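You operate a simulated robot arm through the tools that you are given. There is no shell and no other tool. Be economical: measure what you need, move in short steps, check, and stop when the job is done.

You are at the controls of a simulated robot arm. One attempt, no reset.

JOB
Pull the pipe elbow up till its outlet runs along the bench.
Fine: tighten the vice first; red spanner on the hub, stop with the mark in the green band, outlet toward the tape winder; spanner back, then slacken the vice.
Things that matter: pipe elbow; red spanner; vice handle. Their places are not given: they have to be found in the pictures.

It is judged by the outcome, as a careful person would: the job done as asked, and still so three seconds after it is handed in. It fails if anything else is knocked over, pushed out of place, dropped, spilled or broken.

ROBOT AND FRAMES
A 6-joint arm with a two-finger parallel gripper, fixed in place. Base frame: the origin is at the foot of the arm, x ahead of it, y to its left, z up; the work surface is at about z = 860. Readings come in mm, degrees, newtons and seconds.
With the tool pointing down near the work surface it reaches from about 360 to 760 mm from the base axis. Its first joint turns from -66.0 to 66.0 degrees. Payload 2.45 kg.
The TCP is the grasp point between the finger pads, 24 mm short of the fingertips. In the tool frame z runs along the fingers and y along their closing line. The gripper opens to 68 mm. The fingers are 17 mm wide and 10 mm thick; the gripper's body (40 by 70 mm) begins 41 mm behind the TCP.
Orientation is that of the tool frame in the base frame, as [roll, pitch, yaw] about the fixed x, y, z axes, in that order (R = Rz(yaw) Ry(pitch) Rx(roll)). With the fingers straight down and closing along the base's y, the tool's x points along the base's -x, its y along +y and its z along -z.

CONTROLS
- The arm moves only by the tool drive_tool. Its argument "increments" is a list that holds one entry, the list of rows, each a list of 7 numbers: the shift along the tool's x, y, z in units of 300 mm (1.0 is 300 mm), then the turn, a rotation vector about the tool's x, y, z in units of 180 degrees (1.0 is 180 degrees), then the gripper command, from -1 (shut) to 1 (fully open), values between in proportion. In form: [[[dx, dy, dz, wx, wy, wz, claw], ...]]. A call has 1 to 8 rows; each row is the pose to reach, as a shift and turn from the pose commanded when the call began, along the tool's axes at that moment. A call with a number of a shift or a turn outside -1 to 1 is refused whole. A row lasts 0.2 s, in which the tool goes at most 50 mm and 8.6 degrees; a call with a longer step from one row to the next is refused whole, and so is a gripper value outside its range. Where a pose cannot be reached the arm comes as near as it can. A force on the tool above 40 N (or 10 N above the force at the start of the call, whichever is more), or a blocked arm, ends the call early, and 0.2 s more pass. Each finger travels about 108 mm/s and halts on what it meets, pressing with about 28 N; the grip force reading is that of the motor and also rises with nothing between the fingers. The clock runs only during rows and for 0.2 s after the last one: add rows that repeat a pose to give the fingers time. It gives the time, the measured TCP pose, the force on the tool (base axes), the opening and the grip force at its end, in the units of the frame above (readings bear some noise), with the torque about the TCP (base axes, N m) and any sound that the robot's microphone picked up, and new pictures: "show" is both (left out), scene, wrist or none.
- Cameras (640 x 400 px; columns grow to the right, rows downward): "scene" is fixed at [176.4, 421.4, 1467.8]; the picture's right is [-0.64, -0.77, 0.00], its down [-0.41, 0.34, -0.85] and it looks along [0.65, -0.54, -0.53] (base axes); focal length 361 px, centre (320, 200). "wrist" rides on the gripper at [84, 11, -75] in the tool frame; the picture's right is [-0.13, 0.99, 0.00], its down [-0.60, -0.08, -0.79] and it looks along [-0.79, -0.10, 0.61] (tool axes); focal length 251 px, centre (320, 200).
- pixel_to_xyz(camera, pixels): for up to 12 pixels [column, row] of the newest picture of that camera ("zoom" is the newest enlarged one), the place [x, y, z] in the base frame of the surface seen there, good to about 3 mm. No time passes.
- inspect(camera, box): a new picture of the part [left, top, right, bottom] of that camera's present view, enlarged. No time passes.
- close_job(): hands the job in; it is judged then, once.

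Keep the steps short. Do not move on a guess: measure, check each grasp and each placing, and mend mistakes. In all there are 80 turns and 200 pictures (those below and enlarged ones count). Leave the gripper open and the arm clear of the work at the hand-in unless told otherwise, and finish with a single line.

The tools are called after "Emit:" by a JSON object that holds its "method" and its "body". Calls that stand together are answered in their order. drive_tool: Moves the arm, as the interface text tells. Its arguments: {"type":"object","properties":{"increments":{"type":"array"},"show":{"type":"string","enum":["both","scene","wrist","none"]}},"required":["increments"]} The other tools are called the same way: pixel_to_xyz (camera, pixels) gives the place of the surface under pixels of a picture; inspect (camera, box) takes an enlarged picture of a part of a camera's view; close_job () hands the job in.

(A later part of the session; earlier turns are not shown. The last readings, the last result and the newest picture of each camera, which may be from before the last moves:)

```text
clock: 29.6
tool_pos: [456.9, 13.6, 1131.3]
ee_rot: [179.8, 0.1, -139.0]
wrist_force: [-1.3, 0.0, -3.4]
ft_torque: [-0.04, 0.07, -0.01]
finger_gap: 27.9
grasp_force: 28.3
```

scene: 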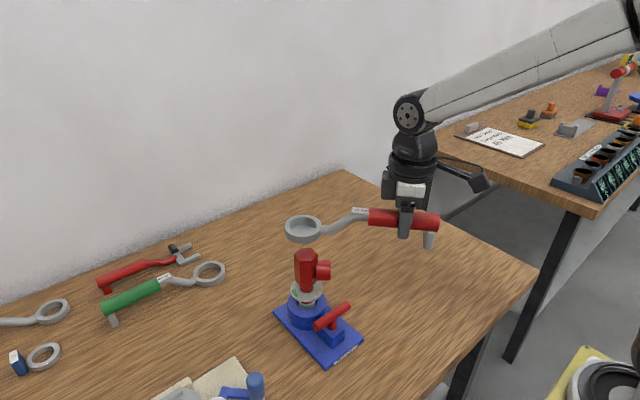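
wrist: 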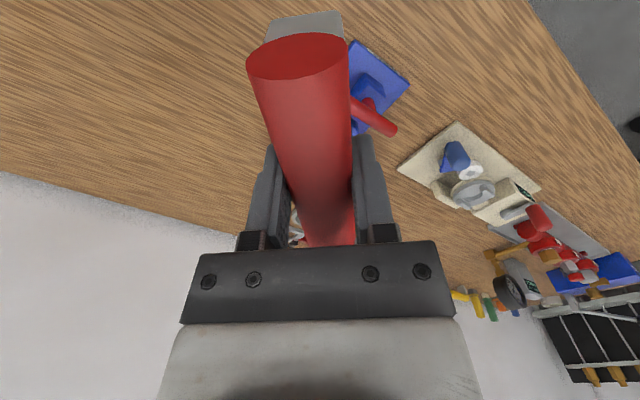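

The ring hangs above the hub. I'll enlarge the scene view and measure the ring centre.

Emit:
{"method": "inspect", "body": {"camera": "scene", "box": [260, 200, 360, 300]}}

Emit:
{"method": "pixel_to_xyz", "body": {"camera": "scene", "pixels": [[287, 228], [319, 228], [303, 218.5], [303, 239], [291, 221], [315, 221], [303, 229], [404, 217], [304, 254]]}}

```text
4.00 times, centred on (310, 250) of scene
```

zoom: 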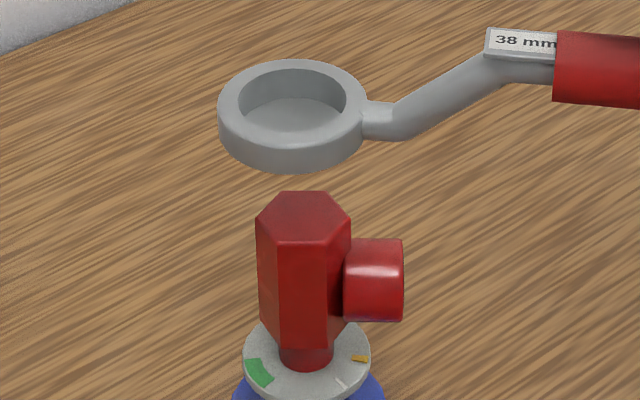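

```text
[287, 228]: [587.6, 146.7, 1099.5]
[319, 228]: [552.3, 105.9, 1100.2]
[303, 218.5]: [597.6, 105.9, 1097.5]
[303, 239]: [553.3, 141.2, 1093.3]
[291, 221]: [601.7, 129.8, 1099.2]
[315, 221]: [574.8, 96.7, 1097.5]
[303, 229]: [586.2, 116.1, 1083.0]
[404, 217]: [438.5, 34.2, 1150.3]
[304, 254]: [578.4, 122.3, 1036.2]
```

Something grey shows inside the ring bore. I'll look closer.

Emit:
{"method": "inspect", "body": {"camera": "scene", "box": [280, 208, 325, 246]}}

Emit:
{"method": "pixel_to_xyz", "body": {"camera": "scene", "pixels": [[303, 226], [303, 231], [298, 229], [308, 229], [303, 223], [293, 229], [311, 228]]}}

```text
10.53 times, centred on (302, 227) of scene
```

zoom: 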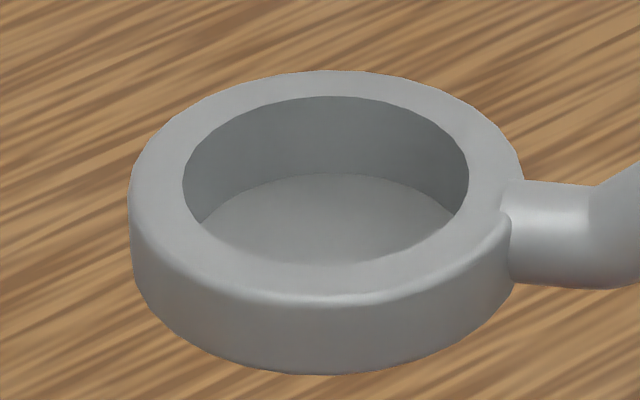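

```text
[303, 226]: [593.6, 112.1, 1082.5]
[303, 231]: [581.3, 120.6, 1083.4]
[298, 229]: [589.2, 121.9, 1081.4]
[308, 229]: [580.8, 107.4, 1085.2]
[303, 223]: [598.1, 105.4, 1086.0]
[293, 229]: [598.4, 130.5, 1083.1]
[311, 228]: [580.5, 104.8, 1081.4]
```

The bore is about 47 mm and the hex about 42–44 mm across corners, so 38 mm is the right spanner. The ring sits about 3 mm off, away from the tool. I'll correct this and lower to just above the hub top (ring bottom ≈1042), then check.

Emit:
{"method": "drive_tool", "body": {"increments": [[[0.005, 0, 0.03, 0, 0, 0, -1], [0.01, 0, 0.08, 0, 0, 0, -1], [0.01, 0, 0.13, 0, 0, 0, -1], [0.01, 0, 0.137, 0, 0, 0, -1], [0.01, 0, 0.137, 0, 0, 0, -1]]], "show": "none"}}

Emit:
{"method": "inspect", "body": {"camera": "scene", "box": [280, 225, 340, 275]}}

```text
clock: 30.8
tool_pos: [452.6, 10.8, 1090.4]
ee_rot: [179.9, 0.0, -138.9]
wrist_force: [-0.3, 0.5, -3.4]
ft_torque: [-0.05, 0.07, 0.0]
finger_gap: 27.6
grasp_force: 27.9
```

```text
8.00 times, centred on (310, 250) of scene
```

zoom: 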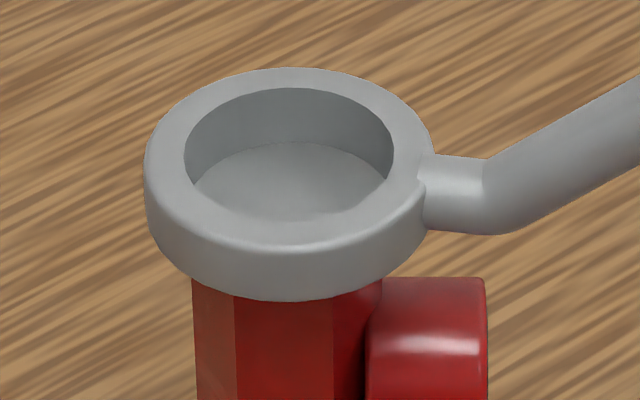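

The ring looks centred within about 1 mm; a tiny shift remains. I'll lower slowly by 12 mm and watch the force, because the bore seems to have a floor in the picture.

Emit:
{"method": "drive_tool", "body": {"increments": [[[-0.004, 0, 0.0, 0, 0, 0, -1], [-0.004, 0, 0.01, 0, 0, 0, -1], [-0.004, 0, 0.02, 0, 0, 0, -1], [-0.004, 0, 0.03, 0, 0, 0, -1], [-0.004, 0, 0.04, 0, 0, 0, -1], [-0.004, 0, 0.04, 0, 0, 0, -1]]], "show": "none"}}

Emit:
{"method": "inspect", "body": {"camera": "scene", "box": [280, 225, 340, 275]}}

```text
clock: 32.2
tool_pos: [454.1, 12.3, 1080.2]
ee_rot: [179.9, 0.0, -139.0]
wrist_force: [0.8, -0.9, -3.0]
ft_torque: [-0.09, 0.03, -0.1]
finger_gap: 27.9
grasp_force: 28.2
```

```text
8.00 times, centred on (310, 250) of scene
```

zoom: 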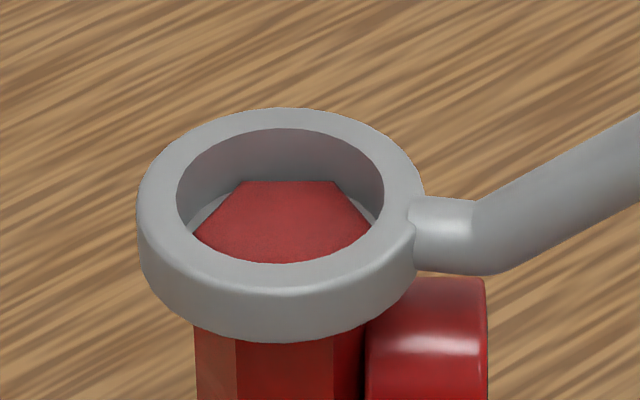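

The hub passes up into the ring. The grey floor was only a visual effect, and there's no contact force. I'll keep lowering until it seats.

Emit:
{"method": "drive_tool", "body": {"increments": [[[0, 0, 0.012, 0, 0, 0, -1], [0, 0, 0.024, 0, 0, 0, -1], [0, 0, 0.036, 0, 0, 0, -1], [0, 0, 0.046, 0, 0, 0, -1], [0, 0, 0.046, 0, 0, 0, -1]]], "show": "none"}}

Emit:
{"method": "inspect", "body": {"camera": "scene", "box": [280, 235, 340, 285]}}

```text
clock: 33.4
tool_pos: [454.3, 12.2, 1064.9]
ee_rot: [179.8, 0.1, -139.1]
wrist_force: [0.1, -0.9, -2.9]
ft_torque: [-0.07, 0.1, -0.05]
finger_gap: 27.9
grasp_force: 27.9
```

```text
8.00 times, centred on (310, 260) of scene
```

zoom: 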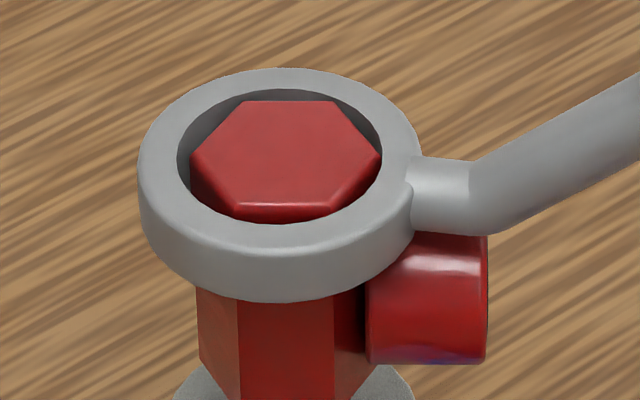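

The ring is now level with the hub top, with no contact yet. I'll lower a few more mm to find the seat.

Emit:
{"method": "drive_tool", "body": {"increments": [[[0, 0, 0.007, 0, 0, 0, -1], [0, 0, 0.014, 0, 0, 0, -1], [0, 0, 0.02, 0, 0, 0, -1], [0, 0, 0.02, 0, 0, 0, -1]]], "show": "none"}}

Emit:
{"method": "inspect", "body": {"camera": "scene", "box": [280, 240, 340, 300]}}

```text
clock: 34.4
tool_pos: [455.6, 11.8, 1059.5]
ee_rot: [179.9, 0.2, -139.3]
wrist_force: [-0.9, 0.1, 5.9]
ft_torque: [0.66, -0.72, 0.06]
finger_gap: 28.0
grasp_force: 28.0
```

```text
6.67 times, centred on (310, 270) of scene
```

zoom: 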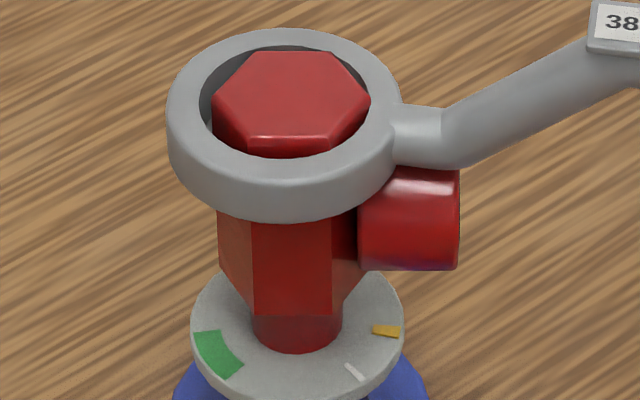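

It's seated: vertical force is up about 9 N, resting on the outlet root. Next I'll swing the handle 12° clockwise about the hub axis (radius ≈164 mm) in 3° steps and see what moves.

Emit:
{"method": "drive_tool", "body": {"increments": [[[-0.0008, 0.0286, 0, 0, 0, 0.0167, -1], [-0.003, 0.0571, 0, 0, 0, 0.0333, -1], [-0.0067, 0.0855, 0, 0, 0, 0.05, -1], [-0.0119, 0.1137, 0, 0, 0, 0.0667, -1], [-0.0119, 0.1137, 0, 0, 0, 0.0667, -1]]], "show": "none"}}

Emit:
{"method": "inspect", "body": {"camera": "scene", "box": [280, 240, 340, 300]}}

```text
clock: 35.6
tool_pos: [434.4, 39.2, 1058.6]
ee_rot: [180.0, -0.1, -151.2]
wrist_force: [-1.7, -0.6, 3.1]
ft_torque: [0.44, -0.77, 0.24]
finger_gap: 27.4
grasp_force: 27.9
```

```text
6.67 times, centred on (310, 270) of scene
```

zoom: 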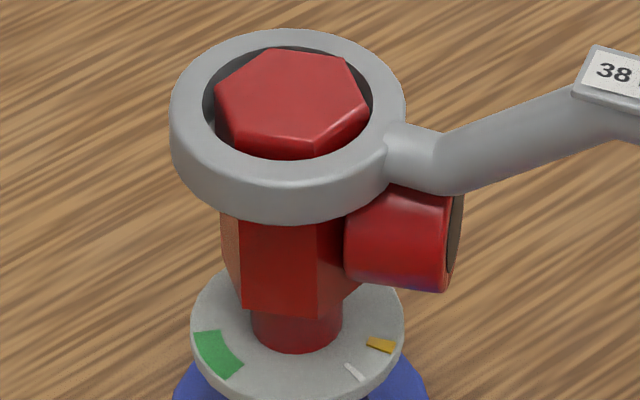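

The elbow turns with the spanner. The orange tick moves with it while the green band and white tick stay, so orange is the mark. I'll continue 32° in 4° steps.

Emit:
{"method": "drive_tool", "body": {"increments": [[[-0.0013, 0.0381, 0, 0, 0, 0.0222, -1], [-0.0053, 0.0761, 0, 0, 0, 0.0444, -1], [-0.0119, 0.1137, 0, 0, 0, 0.0667, -1], [-0.0212, 0.1507, 0, 0, 0, 0.0889, -1], [-0.033, 0.187, 0, 0, 0, 0.1111, -1], [-0.0473, 0.2223, 0, 0, 0, 0.1333, -1], [-0.064, 0.2566, 0, 0, 0, 0.1556, -1], [-0.0831, 0.2897, 0, 0, 0, 0.1778, -1]]], "show": "scene"}}

Emit:
{"method": "inspect", "body": {"camera": "scene", "box": [280, 240, 340, 300]}}

```text
clock: 37.4
tool_pos: [415.3, 128.6, 1059.1]
ee_rot: [180.0, -0.2, 176.8]
wrist_force: [-4.8, -0.6, -4.4]
ft_torque: [-0.05, 0.53, 0.36]
finger_gap: 27.8
grasp_force: 28.2
```

scene: 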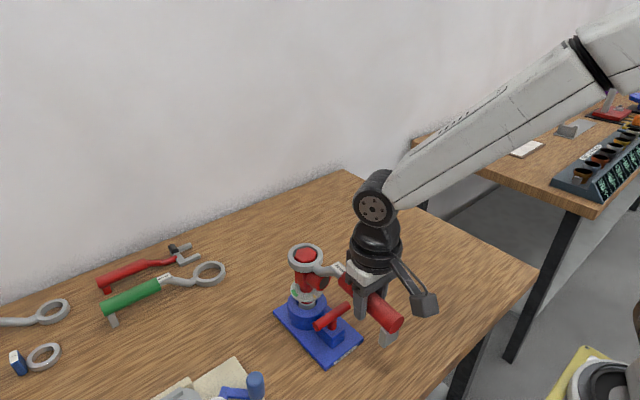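

```text
6.67 times, centred on (310, 270) of scene
```

zoom: 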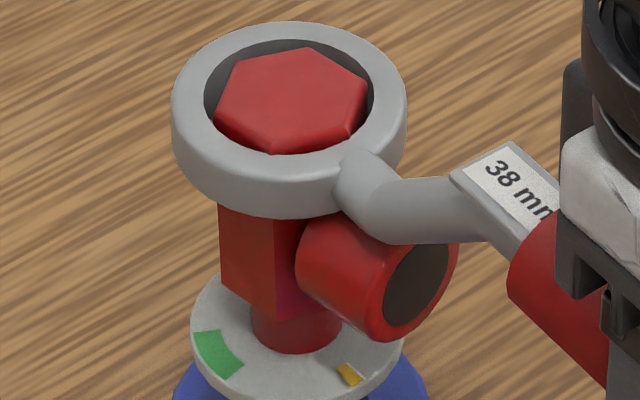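

The orange mark is now at the front, over the white tick, after 44° of turn. I'll continue 32°.

Emit:
{"method": "drive_tool", "body": {"increments": [[[-0.0013, 0.0381, 0, 0, 0, 0.0222, -1], [-0.0053, 0.0761, 0, 0, 0, 0.0444, -1], [-0.0119, 0.1137, 0, 0, 0, 0.0667, -1], [-0.0212, 0.1507, 0, 0, 0, 0.0889, -1], [-0.033, 0.187, 0, 0, 0, 0.1111, -1], [-0.0473, 0.2223, 0, 0, 0, 0.1333, -1], [-0.064, 0.2566, 0, 0, 0, 0.1556, -1], [-0.0831, 0.2897, 0, 0, 0, 0.1778, -1]]], "show": "scene"}}

Emit:
{"method": "inspect", "body": {"camera": "scene", "box": [280, 240, 340, 300]}}

```text
clock: 39.2
tool_pos: [443.6, 215.0, 1057.4]
ee_rot: [179.9, -0.1, 144.7]
wrist_force: [-7.0, -0.9, -2.6]
ft_torque: [-0.06, 0.31, 0.45]
finger_gap: 27.6
grasp_force: 28.3
```

scene: 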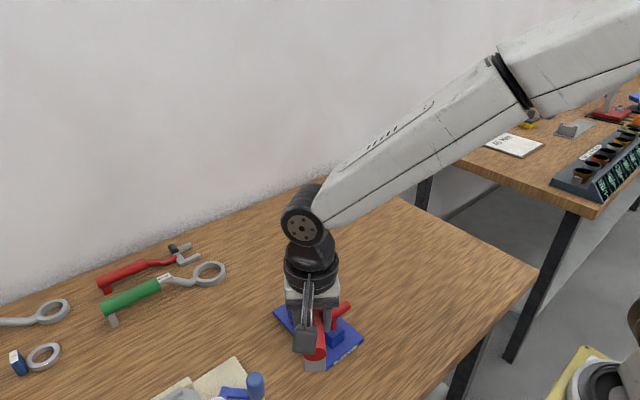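

```text
6.67 times, centred on (310, 270) of scene
```

zoom: 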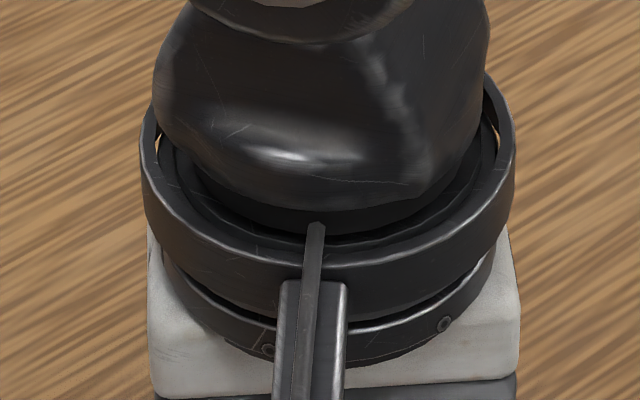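

The arm blocks the view, and side force is 7 N and rising slowly as the joint pulls up. I'll continue another 28°, staying short of the target.

Emit:
{"method": "drive_tool", "body": {"increments": [[[-0.0013, 0.0381, 0, 0, 0, 0.0222, -1], [-0.0053, 0.0761, 0, 0, 0, 0.0444, -1], [-0.0119, 0.1137, 0, 0, 0, 0.0667, -1], [-0.0212, 0.1507, 0, 0, 0, 0.0889, -1], [-0.033, 0.187, 0, 0, 0, 0.1111, -1], [-0.0473, 0.2223, 0, 0, 0, 0.1333, -1], [-0.064, 0.2566, 0, 0, 0, 0.1556, -1]]], "show": "both"}}

Emit:
{"method": "inspect", "body": {"camera": "scene", "box": [270, 240, 340, 320]}}

```text
clock: 40.8
tool_pos: [503.7, 264.8, 1061.5]
ee_rot: [180.0, -0.2, 116.8]
wrist_force: [-15.5, 11.7, -2.2]
ft_torque: [0.48, 0.7, 0.18]
finger_gap: 27.6
grasp_force: 28.0
```

scene: 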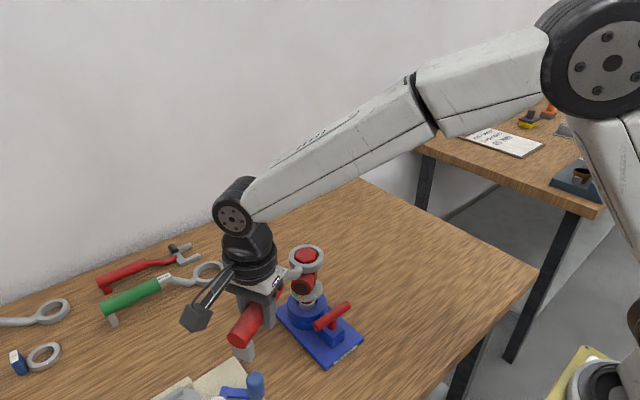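
wrist: 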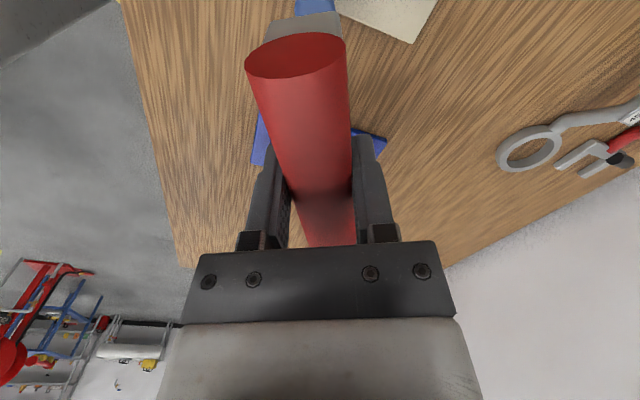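

```text
5.00 times, centred on (305, 280) of scene
```

zoom: 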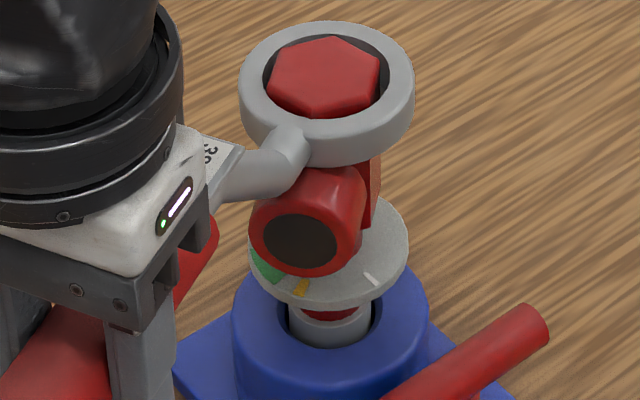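

104° done; the orange mark is just short of the green band and the white tick is unchanged (no slip). Force shows slight radial pressing inward, so I'll ease 1 mm outward and go 18° further.

Emit:
{"method": "drive_tool", "body": {"increments": [[[0.0032, 0.0286, 0, 0, 0, 0.0167, -1], [0.001, 0.0571, 0, 0, 0, 0.0333, -1], [-0.0027, 0.0855, 0, 0, 0, 0.05, -1], [-0.0079, 0.1137, 0, 0, 0, 0.0667, -1], [-0.0146, 0.1415, 0, 0, 0, 0.0833, -1], [-0.0228, 0.1689, 0, 0, 0, 0.1, -1], [-0.0228, 0.1689, 0, 0, 0, 0.1, -1]]], "show": "scene"}}

Emit:
{"method": "inspect", "body": {"camera": "scene", "box": [270, 240, 340, 320]}}

```text
clock: 42.4
tool_pos: [553.0, 283.1, 1062.2]
ee_rot: [179.9, -0.3, 98.6]
wrist_force: [-6.5, 11.3, -1.6]
ft_torque: [0.29, 0.24, 0.49]
finger_gap: 28.0
grasp_force: 27.6
```

scene: 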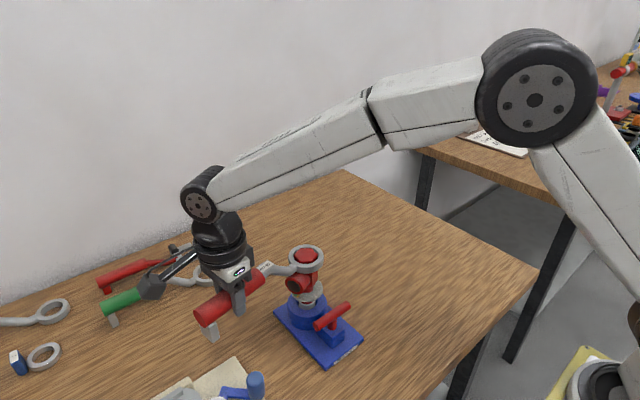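

```text
5.00 times, centred on (305, 280) of scene
```

zoom: 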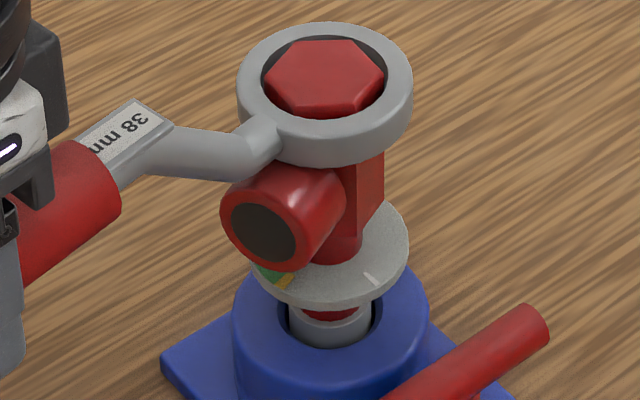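

The mark has just reached the edge of the green. I'll measure outlet direction and dial positions.

Emit:
{"method": "pixel_to_xyz", "body": {"camera": "zoom", "pixels": [[226, 215], [302, 243], [262, 199], [270, 268], [233, 245], [295, 210], [287, 277], [268, 272], [371, 279], [405, 240], [352, 303], [323, 70]]}}

Emit:
{"method": "inspect", "body": {"camera": "scene", "box": [285, 275, 325, 310]}}

```text
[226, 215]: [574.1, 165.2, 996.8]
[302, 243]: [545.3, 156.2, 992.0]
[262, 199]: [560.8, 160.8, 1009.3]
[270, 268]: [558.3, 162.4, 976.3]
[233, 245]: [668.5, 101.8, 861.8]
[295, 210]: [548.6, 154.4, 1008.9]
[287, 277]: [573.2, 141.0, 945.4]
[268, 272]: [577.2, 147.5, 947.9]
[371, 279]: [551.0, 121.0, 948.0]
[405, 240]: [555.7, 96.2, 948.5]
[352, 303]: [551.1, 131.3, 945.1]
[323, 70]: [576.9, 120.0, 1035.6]
```

```text
11.43 times, centred on (305, 292) of scene
```

zoom: 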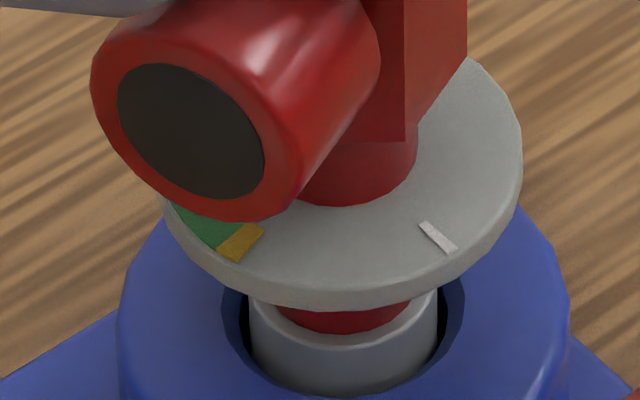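

The outlet face normal is about 107°, and the orange mark is at the very start of the green. Another ~17° should bring the outlet along +y with the mark inside the band. I'll go 13° first.

Emit:
{"method": "drive_tool", "body": {"increments": [[[0.002, 0.0334, 0, 0, 0, 0.0194, -1], [-0.0011, 0.0666, 0, 0, 0, 0.0389, -1], [-0.0062, 0.0996, 0, 0, 0, 0.0583, -1], [-0.011, 0.123, 0, 0, 0, 0.0722, -1], [-0.011, 0.123, 0, 0, 0, 0.0722, -1]]], "show": "scene"}}

Emit:
{"method": "inspect", "body": {"camera": "scene", "box": [270, 240, 340, 320]}}

Emit:
{"method": "inspect", "body": {"camera": "scene", "box": [285, 260, 325, 310]}}

```text
clock: 43.6
tool_pos: [591.2, 283.7, 1059.4]
ee_rot: [180.0, -0.2, 85.7]
wrist_force: [-4.6, 6.1, 3.4]
ft_torque: [-0.66, 0.12, 0.57]
finger_gap: 28.3
grasp_force: 28.2
```

scene: 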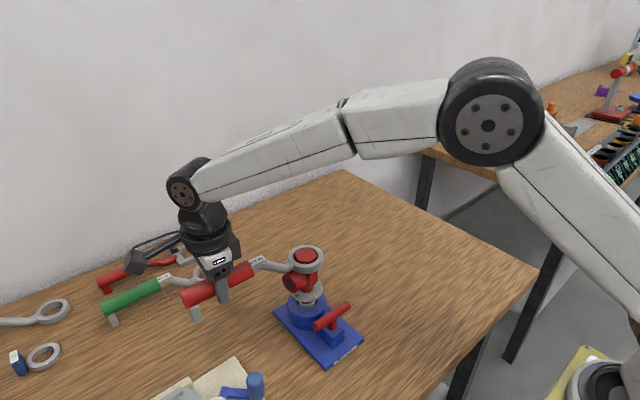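

```text
5.00 times, centred on (305, 280) of scene
```

zoom: 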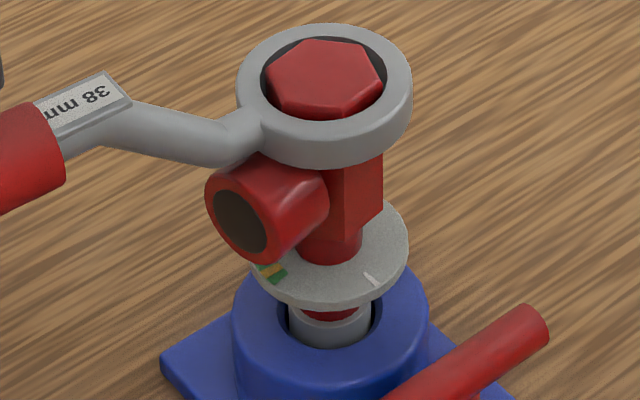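

```text
8.00 times, centred on (305, 285) of scene
```

zoom: 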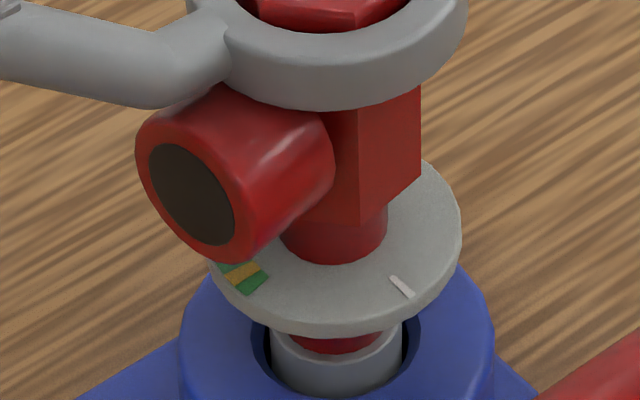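

The mark is now inside the green. I'll measure the outlet face again.

Emit:
{"method": "pixel_to_xyz", "body": {"camera": "zoom", "pixels": [[142, 165], [246, 230], [170, 125], [215, 252], [150, 200], [238, 190], [200, 148], [192, 240], [285, 145], [230, 110], [243, 271], [400, 287]]}}

```text
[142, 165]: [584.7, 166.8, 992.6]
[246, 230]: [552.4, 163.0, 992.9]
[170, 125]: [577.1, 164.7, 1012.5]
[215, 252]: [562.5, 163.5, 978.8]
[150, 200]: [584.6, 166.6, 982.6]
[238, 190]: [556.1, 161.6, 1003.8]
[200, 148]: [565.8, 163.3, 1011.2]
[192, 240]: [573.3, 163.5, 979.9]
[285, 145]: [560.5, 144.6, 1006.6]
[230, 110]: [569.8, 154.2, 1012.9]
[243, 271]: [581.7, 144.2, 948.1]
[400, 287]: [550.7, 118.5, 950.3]
```

The outlet is at about 98°. Another 8° will bring it along y, with the mark near mid-band.

Emit:
{"method": "drive_tool", "body": {"increments": [[[-0.0005, 0.0238, 0, 0, 0, 0.0139, -1], [-0.002, 0.0476, 0, 0, 0, 0.0278, -1], [-0.0053, 0.0761, 0, 0, 0, 0.0444, -1], [-0.0053, 0.0761, 0, 0, 0, 0.0444, -1]]], "show": "none"}}

Emit:
{"method": "inspect", "body": {"camera": "scene", "box": [285, 260, 325, 310]}}

```text
clock: 44.6
tool_pos: [611.7, 281.8, 1060.2]
ee_rot: [180.0, 0.0, 77.7]
wrist_force: [-4.7, 5.2, -6.2]
ft_torque: [0.69, 0.01, 0.36]
finger_gap: 28.1
grasp_force: 27.7
```

```text
8.00 times, centred on (305, 285) of scene
```

zoom: 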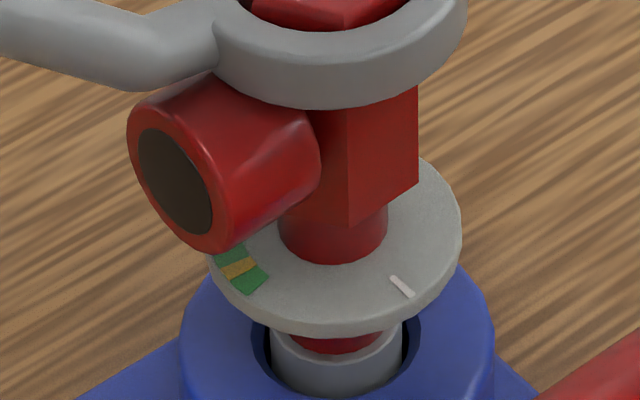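

Emit:
{"method": "pixel_to_xyz", "body": {"camera": "zoom", "pixels": [[133, 150], [225, 225], [155, 120], [195, 240], [140, 190], [217, 180], [185, 135], [168, 228], [265, 145], [215, 105], [238, 267], [145, 205]]}}

Emit:
{"method": "inspect", "body": {"camera": "scene", "box": [295, 285, 320, 305]}}

```text
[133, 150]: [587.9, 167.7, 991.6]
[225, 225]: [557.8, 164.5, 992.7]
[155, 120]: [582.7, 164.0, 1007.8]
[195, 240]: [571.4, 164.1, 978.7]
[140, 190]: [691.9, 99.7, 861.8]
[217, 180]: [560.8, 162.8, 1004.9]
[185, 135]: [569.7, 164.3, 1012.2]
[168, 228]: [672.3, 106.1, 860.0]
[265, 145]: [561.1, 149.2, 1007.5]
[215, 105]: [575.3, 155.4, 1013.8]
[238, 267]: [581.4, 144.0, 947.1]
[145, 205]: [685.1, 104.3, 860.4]
```

```text
16.00 times, centred on (308, 295) of scene
```

zoom: 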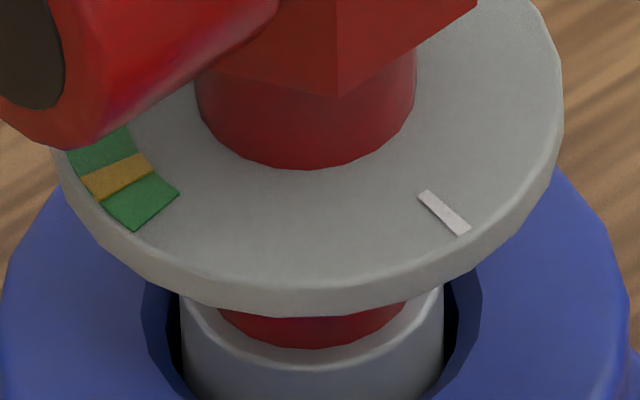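

The outlet is at about 94–95° and the mark is just short of mid-band. One last 4° step.

Emit:
{"method": "drive_tool", "body": {"increments": [[[-0.0003, 0.019, 0, 0, 0, 0.0111, -1], [-0.0013, 0.0381, 0, 0, 0, 0.0222, -1], [-0.0013, 0.0381, 0, 0, 0, 0.0222, -1]]], "show": "none"}}

Emit:
{"method": "inspect", "body": {"camera": "scene", "box": [285, 260, 325, 310]}}

Emit:
{"method": "inspect", "body": {"camera": "scene", "box": [295, 285, 320, 305]}}

```text
clock: 45.4
tool_pos: [623.3, 278.3, 1060.0]
ee_rot: [-179.9, -0.1, 73.8]
wrist_force: [-5.2, 9.2, -1.6]
ft_torque: [0.07, 0.3, 0.01]
finger_gap: 28.3
grasp_force: 27.9
```

```text
8.00 times, centred on (305, 285) of scene
```

zoom: 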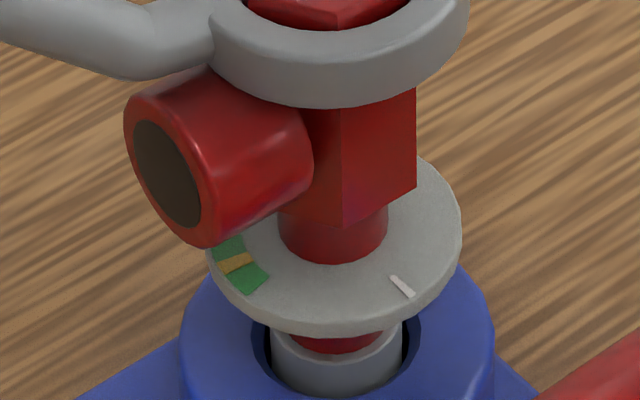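

```text
16.00 times, centred on (308, 295) of scene
```

zoom: 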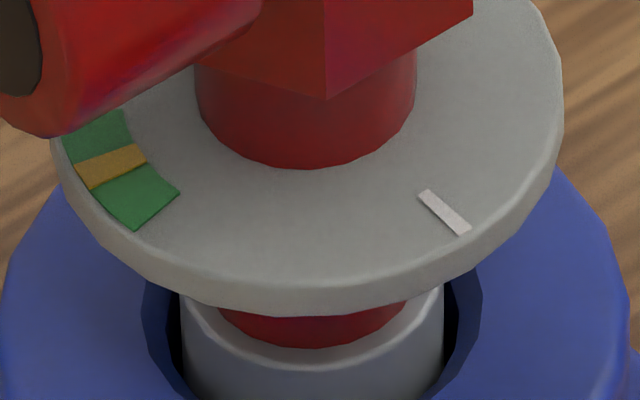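

The mark is now mid-band. I'll confirm the outlet direction once more.

Emit:
{"method": "pixel_to_xyz", "body": {"camera": "scene", "pixels": [[283, 255.5], [283, 258], [281, 279], [298, 288]]}}

Emit:
{"method": "inspect", "body": {"camera": "scene", "box": [285, 260, 325, 310]}}

Emit:
{"method": "pixel_to_xyz", "body": {"camera": "zoom", "pixels": [[129, 140], [212, 220], [150, 112], [190, 236], [206, 190], [178, 135], [135, 180], [265, 145], [205, 95], [185, 82], [290, 140], [235, 130]]}}

```text
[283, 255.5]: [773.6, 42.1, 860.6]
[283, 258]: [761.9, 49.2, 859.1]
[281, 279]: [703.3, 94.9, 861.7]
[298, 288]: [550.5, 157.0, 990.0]
```

```text
8.00 times, centred on (305, 285) of scene
```

zoom: 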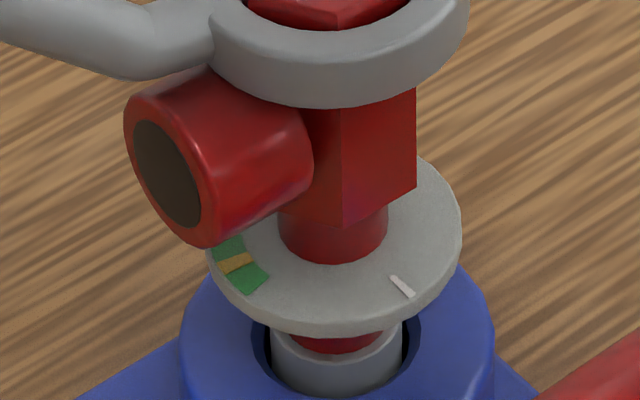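

```text
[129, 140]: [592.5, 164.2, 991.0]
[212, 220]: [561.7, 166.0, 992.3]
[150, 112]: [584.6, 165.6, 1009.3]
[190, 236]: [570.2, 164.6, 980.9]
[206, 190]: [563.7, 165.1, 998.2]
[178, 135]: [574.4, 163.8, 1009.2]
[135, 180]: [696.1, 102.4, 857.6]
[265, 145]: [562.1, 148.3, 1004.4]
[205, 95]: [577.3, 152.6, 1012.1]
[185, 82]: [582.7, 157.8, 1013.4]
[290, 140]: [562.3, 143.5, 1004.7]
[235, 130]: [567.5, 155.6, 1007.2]
```

The outlet face is square to y (constant y≈165), so outlet direction and mark are right. I'll ease the side pressure and lift the spanner straight up.

Emit:
{"method": "drive_tool", "body": {"increments": [[[0.003, 0, 0, 0, 0, 0, -1], [0.003, 0, -0.02, 0, 0, 0, -1], [0.003, 0, -0.05, 0, 0, 0, -1], [0.003, 0, -0.1, 0, 0, 0, -1], [0.003, 0, -0.16, 0, 0, 0, -1], [0.003, 0, -0.22, 0, 0, 0, -1], [0.003, 0, -0.22, 0, 0, 0, -1]]], "show": "scene"}}

Emit:
{"method": "inspect", "body": {"camera": "scene", "box": [270, 220, 340, 310]}}

```text
clock: 47.0
tool_pos: [625.0, 280.0, 1127.6]
ee_rot: [-179.9, 0.0, 73.8]
wrist_force: [-0.1, 0.1, -3.1]
ft_torque: [0.08, -0.04, 0.02]
finger_gap: 28.0
grasp_force: 27.8
```

scene: 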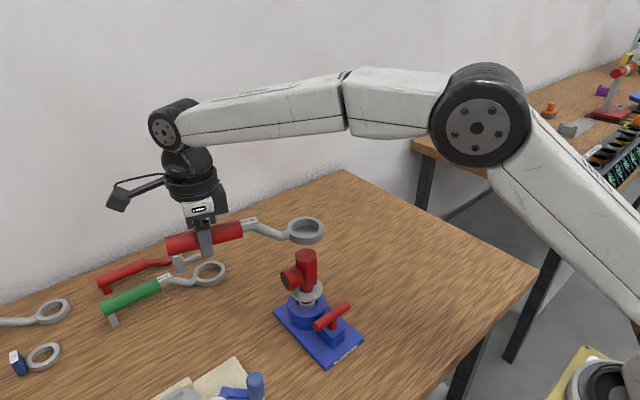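

```text
4.44 times, centred on (305, 265) of scene
```

zoom: 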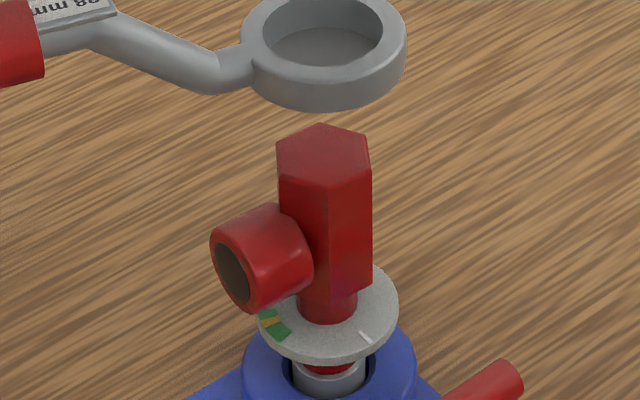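

The spanner is off cleanly and the elbow held its place. I'll carry it back above its old place: TCP (725.5, 166.3), yaw 90.

Emit:
{"method": "drive_tool", "body": {"increments": [[[-0.034, 0.053, 0, 0, 0, -0.011, -1], [-0.068, 0.107, 0, 0, 0, -0.022, -1], [-0.101, 0.16, 0, 0, 0, -0.034, -1], [-0.135, 0.213, 0, 0, 0, -0.045, -1], [-0.169, 0.267, 0, 0, 0, -0.056, -1], [-0.203, 0.32, 0, 0, 0, -0.067, -1], [-0.236, 0.374, 0, 0, 0, -0.079, -1], [-0.27, 0.427, 0, 0, 0, -0.09, -1]]], "show": "none"}}

```text
clock: 48.8
tool_pos: [723.7, 166.9, 1124.8]
ee_rot: [180.0, -0.2, 90.1]
wrist_force: [-0.1, -1.2, -2.9]
ft_torque: [0.09, -0.02, 0.0]
finger_gap: 27.9
grasp_force: 28.2
```

I'm above the old place. I'll lower to 20 mm above rest.

Emit:
{"method": "drive_tool", "body": {"increments": [[[0, 0.004, 0.08, 0, 0, 0, -1], [0, 0.004, 0.18, 0, 0, 0, -1], [0, 0.004, 0.28, 0, 0, 0, -1], [0, 0.004, 0.38, 0, 0, 0, -1], [0, 0.004, 0.48, 0, 0, 0, -1], [0, 0.004, 0.58, 0, 0, 0, -1], [0, 0.004, 0.65, 0, 0, 0, -1], [0, 0.004, 0.65, 0, 0, 0, -1]]], "show": "both"}}

```text
clock: 50.6
tool_pos: [725.7, 164.4, 928.8]
ee_rot: [180.0, -0.1, 90.1]
wrist_force: [-0.2, 0.1, -2.9]
ft_torque: [0.11, 0.06, -0.02]
finger_gap: 27.9
grasp_force: 28.2
```

scene: 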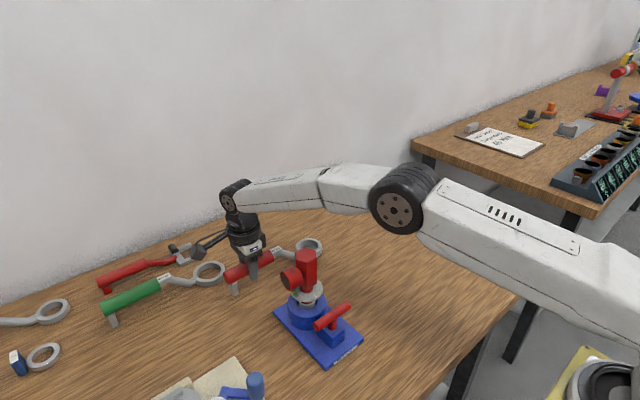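
wrist: 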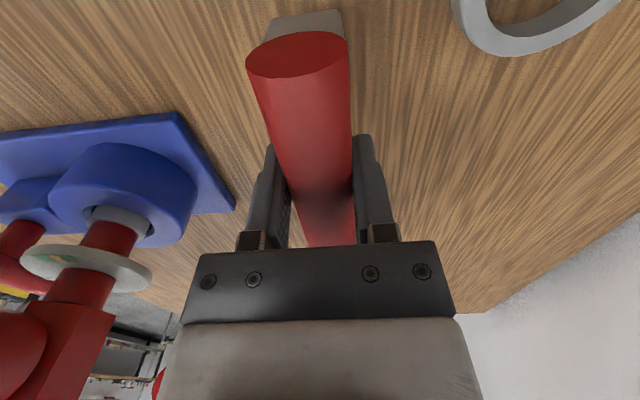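

Same view as at pick-up. I'll lower slowly the last 20 mm onto the bench.

Emit:
{"method": "drive_tool", "body": {"increments": [[[0.005, 0, 0.02, 0, 0, 0, -1], [0.005, 0, 0.04, 0, 0, 0, -1], [0.005, 0, 0.055, 0, 0, 0, -1], [0.005, 0, 0.065, 0, 0, 0, -1], [0.005, 0, 0.07, 0, 0, 0, -1], [0.005, 0, 0.07, 0, 0, 0, -1]]], "show": "none"}}

```text
clock: 52.0
tool_pos: [726.5, 167.6, 909.8]
ee_rot: [180.0, -0.1, 90.2]
wrist_force: [0.6, -0.4, -3.3]
ft_torque: [0.12, -0.02, 0.0]
finger_gap: 27.8
grasp_force: 27.7
```

The bench isn't carrying it yet (force still -3.3 N). I'll lower another 3 mm.

Emit:
{"method": "drive_tool", "body": {"increments": [[[0, 0, 0.004, 0, 0, 0, -1], [0, 0, 0.007, 0, 0, 0, -1], [0, 0, 0.01, 0, 0, 0, -1], [0, 0, 0.01, 0, 0, 0, -1]]], "show": "none"}}

```text
clock: 53.0
tool_pos: [726.9, 167.8, 907.1]
ee_rot: [180.0, -0.1, 90.1]
wrist_force: [-3.2, -3.2, 8.1]
ft_torque: [-0.12, 0.35, -0.02]
finger_gap: 28.0
grasp_force: 28.2
```

The spanner is resting now (+8 N). I'll open the fingers and rise straight up.

Emit:
{"method": "drive_tool", "body": {"increments": [[[0, 0, -0.003, 0, 0, 0, -0.1], [0, 0, -0.003, 0, 0, 0, 0.5], [0, 0, -0.003, 0, 0, 0, 1], [0, 0, -0.08, 0, 0, 0, 1], [0, 0, -0.22, 0, 0, 0, 1], [0, 0, -0.38, 0, 0, 0, 1], [0, 0, -0.54, 0, 0, 0, 1], [0, 0, -0.68, 0, 0, 0, 1]]], "show": "both"}}

```text
clock: 54.8
tool_pos: [723.5, 166.2, 1112.4]
ee_rot: [-179.8, 0.0, 90.1]
wrist_force: [0.7, -1.2, 0.9]
ft_torque: [0.03, 0.02, 0.0]
finger_gap: 68.0
grasp_force: 0.0
```

scene: 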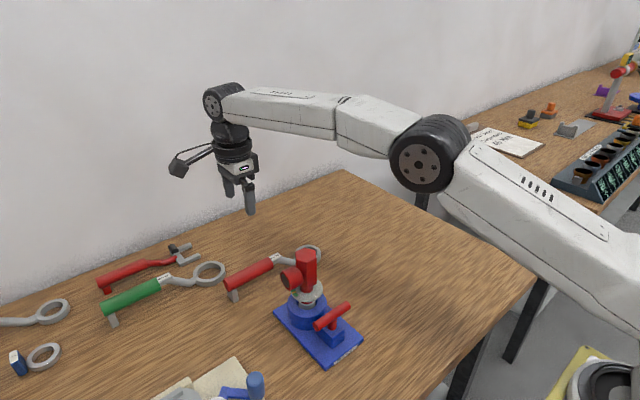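
wrist: 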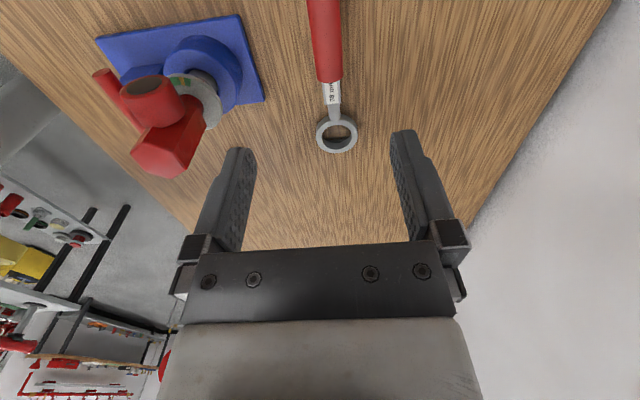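

The spanner is back on its spot. Next I'll move above the vice bar (505, 121), keeping yaw 90, with a smaller opening.

Emit:
{"method": "drive_tool", "body": {"increments": [[[-0.025, -0.122, 0, 0, 0, 0, 0.4], [-0.05, -0.245, 0, 0, 0, 0, 0.4], [-0.075, -0.367, 0, 0, 0, 0, 0.4], [-0.1, -0.49, 0, 0, 0, 0, 0.4], [-0.125, -0.612, 0, 0, 0, 0, 0.4], [-0.15, -0.73, 0, 0, 0, 0, 0.4], [-0.15, -0.73, 0.1, 0, 0, 0, 0.4], [-0.15, -0.73, 0.1, 0, 0, 0, 0.4]]], "show": "both"}}

```text
clock: 56.6
tool_pos: [504.6, 121.7, 1082.1]
ee_rot: [-180.0, -0.1, 90.0]
wrist_force: [-0.1, -0.5, 0.3]
ft_torque: [0.02, 0.0, -0.02]
finger_gap: 47.6
grasp_force: 0.0
```

scene: 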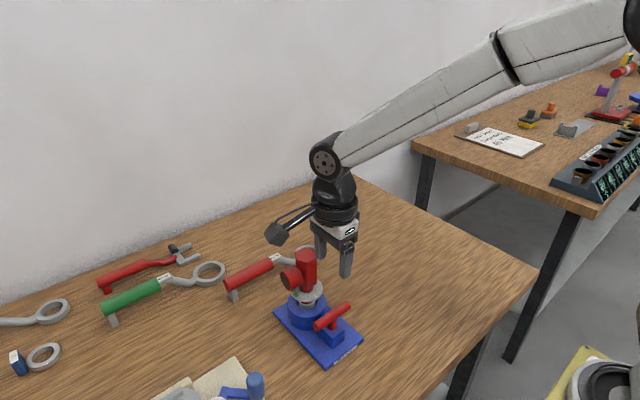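
wrist: 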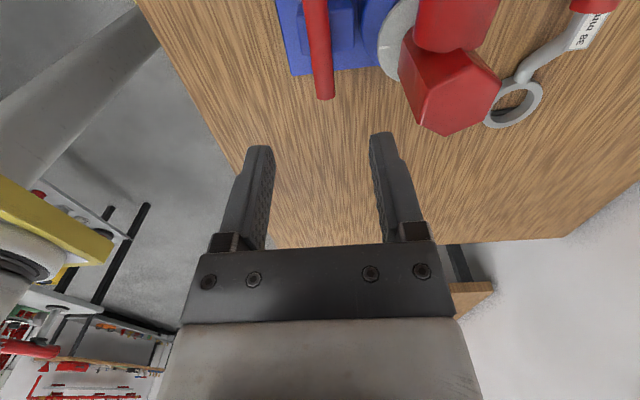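

I'll measure the bar before going down.

Emit:
{"method": "pixel_to_xyz", "body": {"camera": "wrist", "pixels": [[315, 20], [318, 50], [322, 85], [331, 50], [306, 50], [327, 97]]}}

Emit:
{"method": "pixel_to_xyz", "body": {"camera": "scene", "pixels": [[346, 307], [332, 316], [318, 325], [330, 333]]}}

```text
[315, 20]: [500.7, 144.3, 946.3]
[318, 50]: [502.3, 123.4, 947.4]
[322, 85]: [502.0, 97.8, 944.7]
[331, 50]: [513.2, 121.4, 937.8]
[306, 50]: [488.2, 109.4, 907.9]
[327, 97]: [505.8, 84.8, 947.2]
```

```text
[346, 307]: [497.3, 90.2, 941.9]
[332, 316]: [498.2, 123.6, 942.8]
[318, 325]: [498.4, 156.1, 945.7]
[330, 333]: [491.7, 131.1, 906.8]
```

The bar lies along y at x≈503, centred on y≈121. I'll go down to z≈941 and close.

Emit:
{"method": "drive_tool", "body": {"increments": [[[0, -0.004, 0.12, 0, 0, 0, 0.3], [0, -0.004, 0.24, 0, 0, 0, 0.3], [0, -0.004, 0.36, 0, 0, 0, 0.3], [0, -0.004, 0.43, 0, 0, 0, 0.3], [0, -0.004, 0.468, 0, 0, 0, 0.3], [0, -0.004, 0.468, 0, 0, 0, -0.4], [0, -0.004, 0.468, 0, 0, 0, -1], [0, -0.004, 0.468, 0, 0, 0, -1]]], "show": "both"}}

```text
clock: 58.4
tool_pos: [504.2, 122.7, 937.8]
ee_rot: [179.8, -0.2, 89.9]
wrist_force: [13.5, -0.6, -6.3]
ft_torque: [0.29, 0.08, 0.03]
finger_gap: 18.3
grasp_force: 36.4
```

scene: 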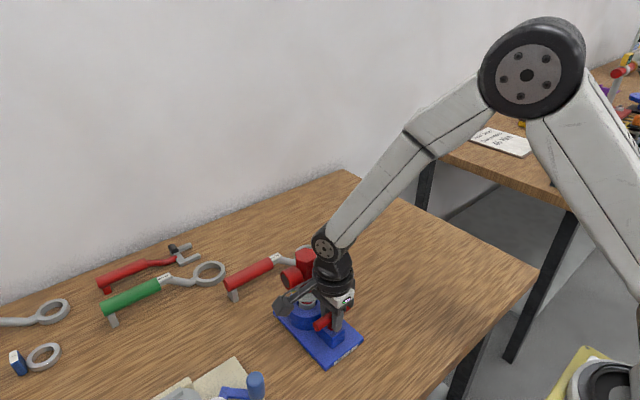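
wrist: 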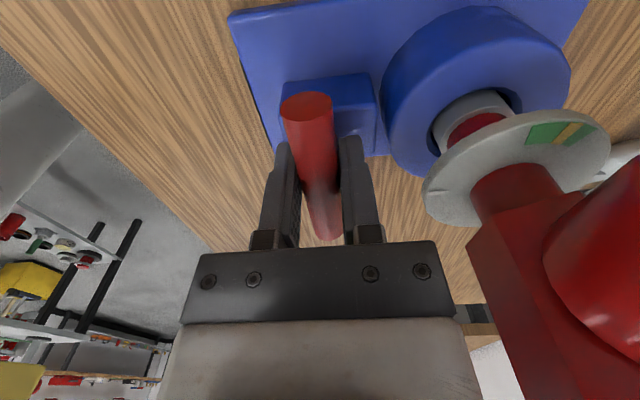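

The bar is held. I'll slacken now, turning counter-clockwise seen from above (negative about tool z), 24° first.

Emit:
{"method": "drive_tool", "body": {"increments": [[[0, 0, 0, 0, 0, -0.03, -1], [0, 0, 0, 0, 0, -0.06, -1], [0, 0, 0, 0, 0, -0.09, -1], [0, 0, 0, 0, 0, -0.12, -1], [0, 0, 0, 0, 0, -0.12, -1]]], "show": "none"}}

```text
clock: 59.6
tool_pos: [502.8, 121.0, 938.0]
ee_rot: [-179.9, -0.1, 111.7]
wrist_force: [13.2, -11.6, -25.2]
ft_torque: [-0.43, -0.57, 0.02]
finger_gap: 18.1
grasp_force: 35.7
```

It turns. I'll trim the side forces slightly and go on about 28°.

Emit:
{"method": "drive_tool", "body": {"increments": [[[-0.002, 0.001, 0.002, 0, 0, -0.02, -1], [-0.002, 0.001, 0.003, 0, 0, -0.05, -1], [-0.002, 0.001, 0.003, 0, 0, -0.085, -1], [-0.002, 0.001, 0.003, 0, 0, -0.12, -1], [-0.002, 0.001, 0.003, 0, 0, -0.155, -1], [-0.002, 0.001, 0.003, 0, 0, -0.155, -1]]], "show": "none"}}

```text
clock: 61.0
tool_pos: [505.4, 122.6, 938.5]
ee_rot: [-179.8, -0.4, 139.7]
wrist_force: [-17.2, -6.3, -7.8]
ft_torque: [0.78, 0.6, -0.06]
finger_gap: 18.0
grasp_force: 36.1
```

Next I'll do the remaining 40°, back to the bar's starting direction along x.

Emit:
{"method": "drive_tool", "body": {"increments": [[[0.003, -0.004, 0, 0, 0, -0.03, -1], [0.003, -0.004, 0, 0, 0, -0.065, -1], [0.003, -0.004, 0, 0, 0, -0.1, -1], [0.003, -0.004, 0, 0, 0, -0.14, -1], [0.003, -0.004, 0, 0, 0, -0.18, -1], [0.003, -0.004, 0, 0, 0, -0.22, -1], [0.003, -0.004, 0, 0, 0, -0.22, -1]]], "show": "both"}}

```text
clock: 62.6
tool_pos: [502.9, 120.7, 939.0]
ee_rot: [-179.9, -0.3, 179.3]
wrist_force: [-4.6, -22.7, -16.9]
ft_torque: [-0.52, 0.61, -0.01]
finger_gap: 18.1
grasp_force: 36.3
```

scene: 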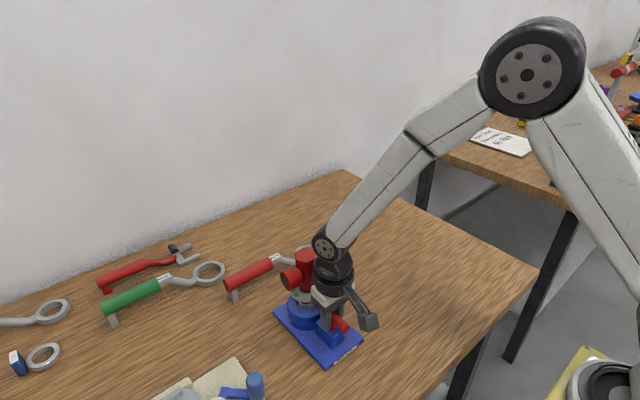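
wrist: 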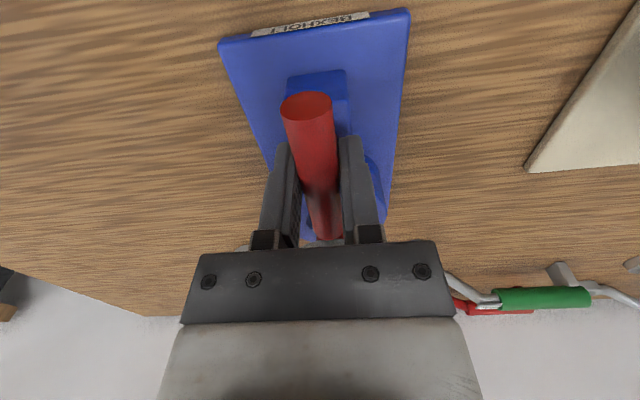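

The bar is back along x, where it was before tightening. I'll open, rise and retreat.

Emit:
{"method": "drive_tool", "body": {"increments": [[[0, 0, 0, 0, 0, 0, -0.4], [0, 0, 0, 0, 0, 0, 0.2], [0, 0, 0, 0, 0, 0, 0.4], [0, 0, -0.08, 0, 0, 0, 0.4], [0, 0, -0.2, 0, 0, 0, 0.6], [0.08, -0.05, -0.34, 0, 0, 0, 1], [0.16, -0.1, -0.46, 0, 0, 0, 1], [0.24, -0.12, -0.58, 0, 0, 0, 1]]], "show": "both"}}

Emit:
{"method": "inspect", "body": {"camera": "scene", "box": [260, 240, 370, 370]}}

Emit:
{"method": "inspect", "body": {"camera": "scene", "box": [285, 265, 325, 310]}}

```text
refused: row 6 steps farther than a row can; nothing moved
```

```text
3.08 times, centred on (315, 305) of scene
```

zoom: 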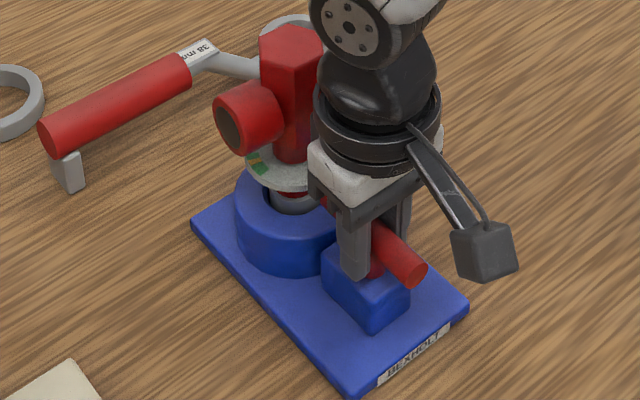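

```text
8.89 times, centred on (305, 288) of scene
```

zoom: 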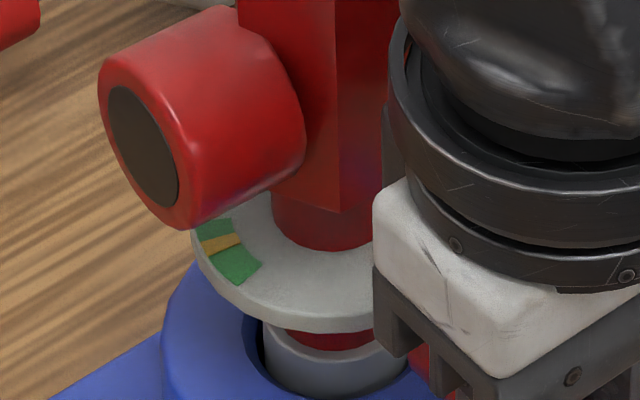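

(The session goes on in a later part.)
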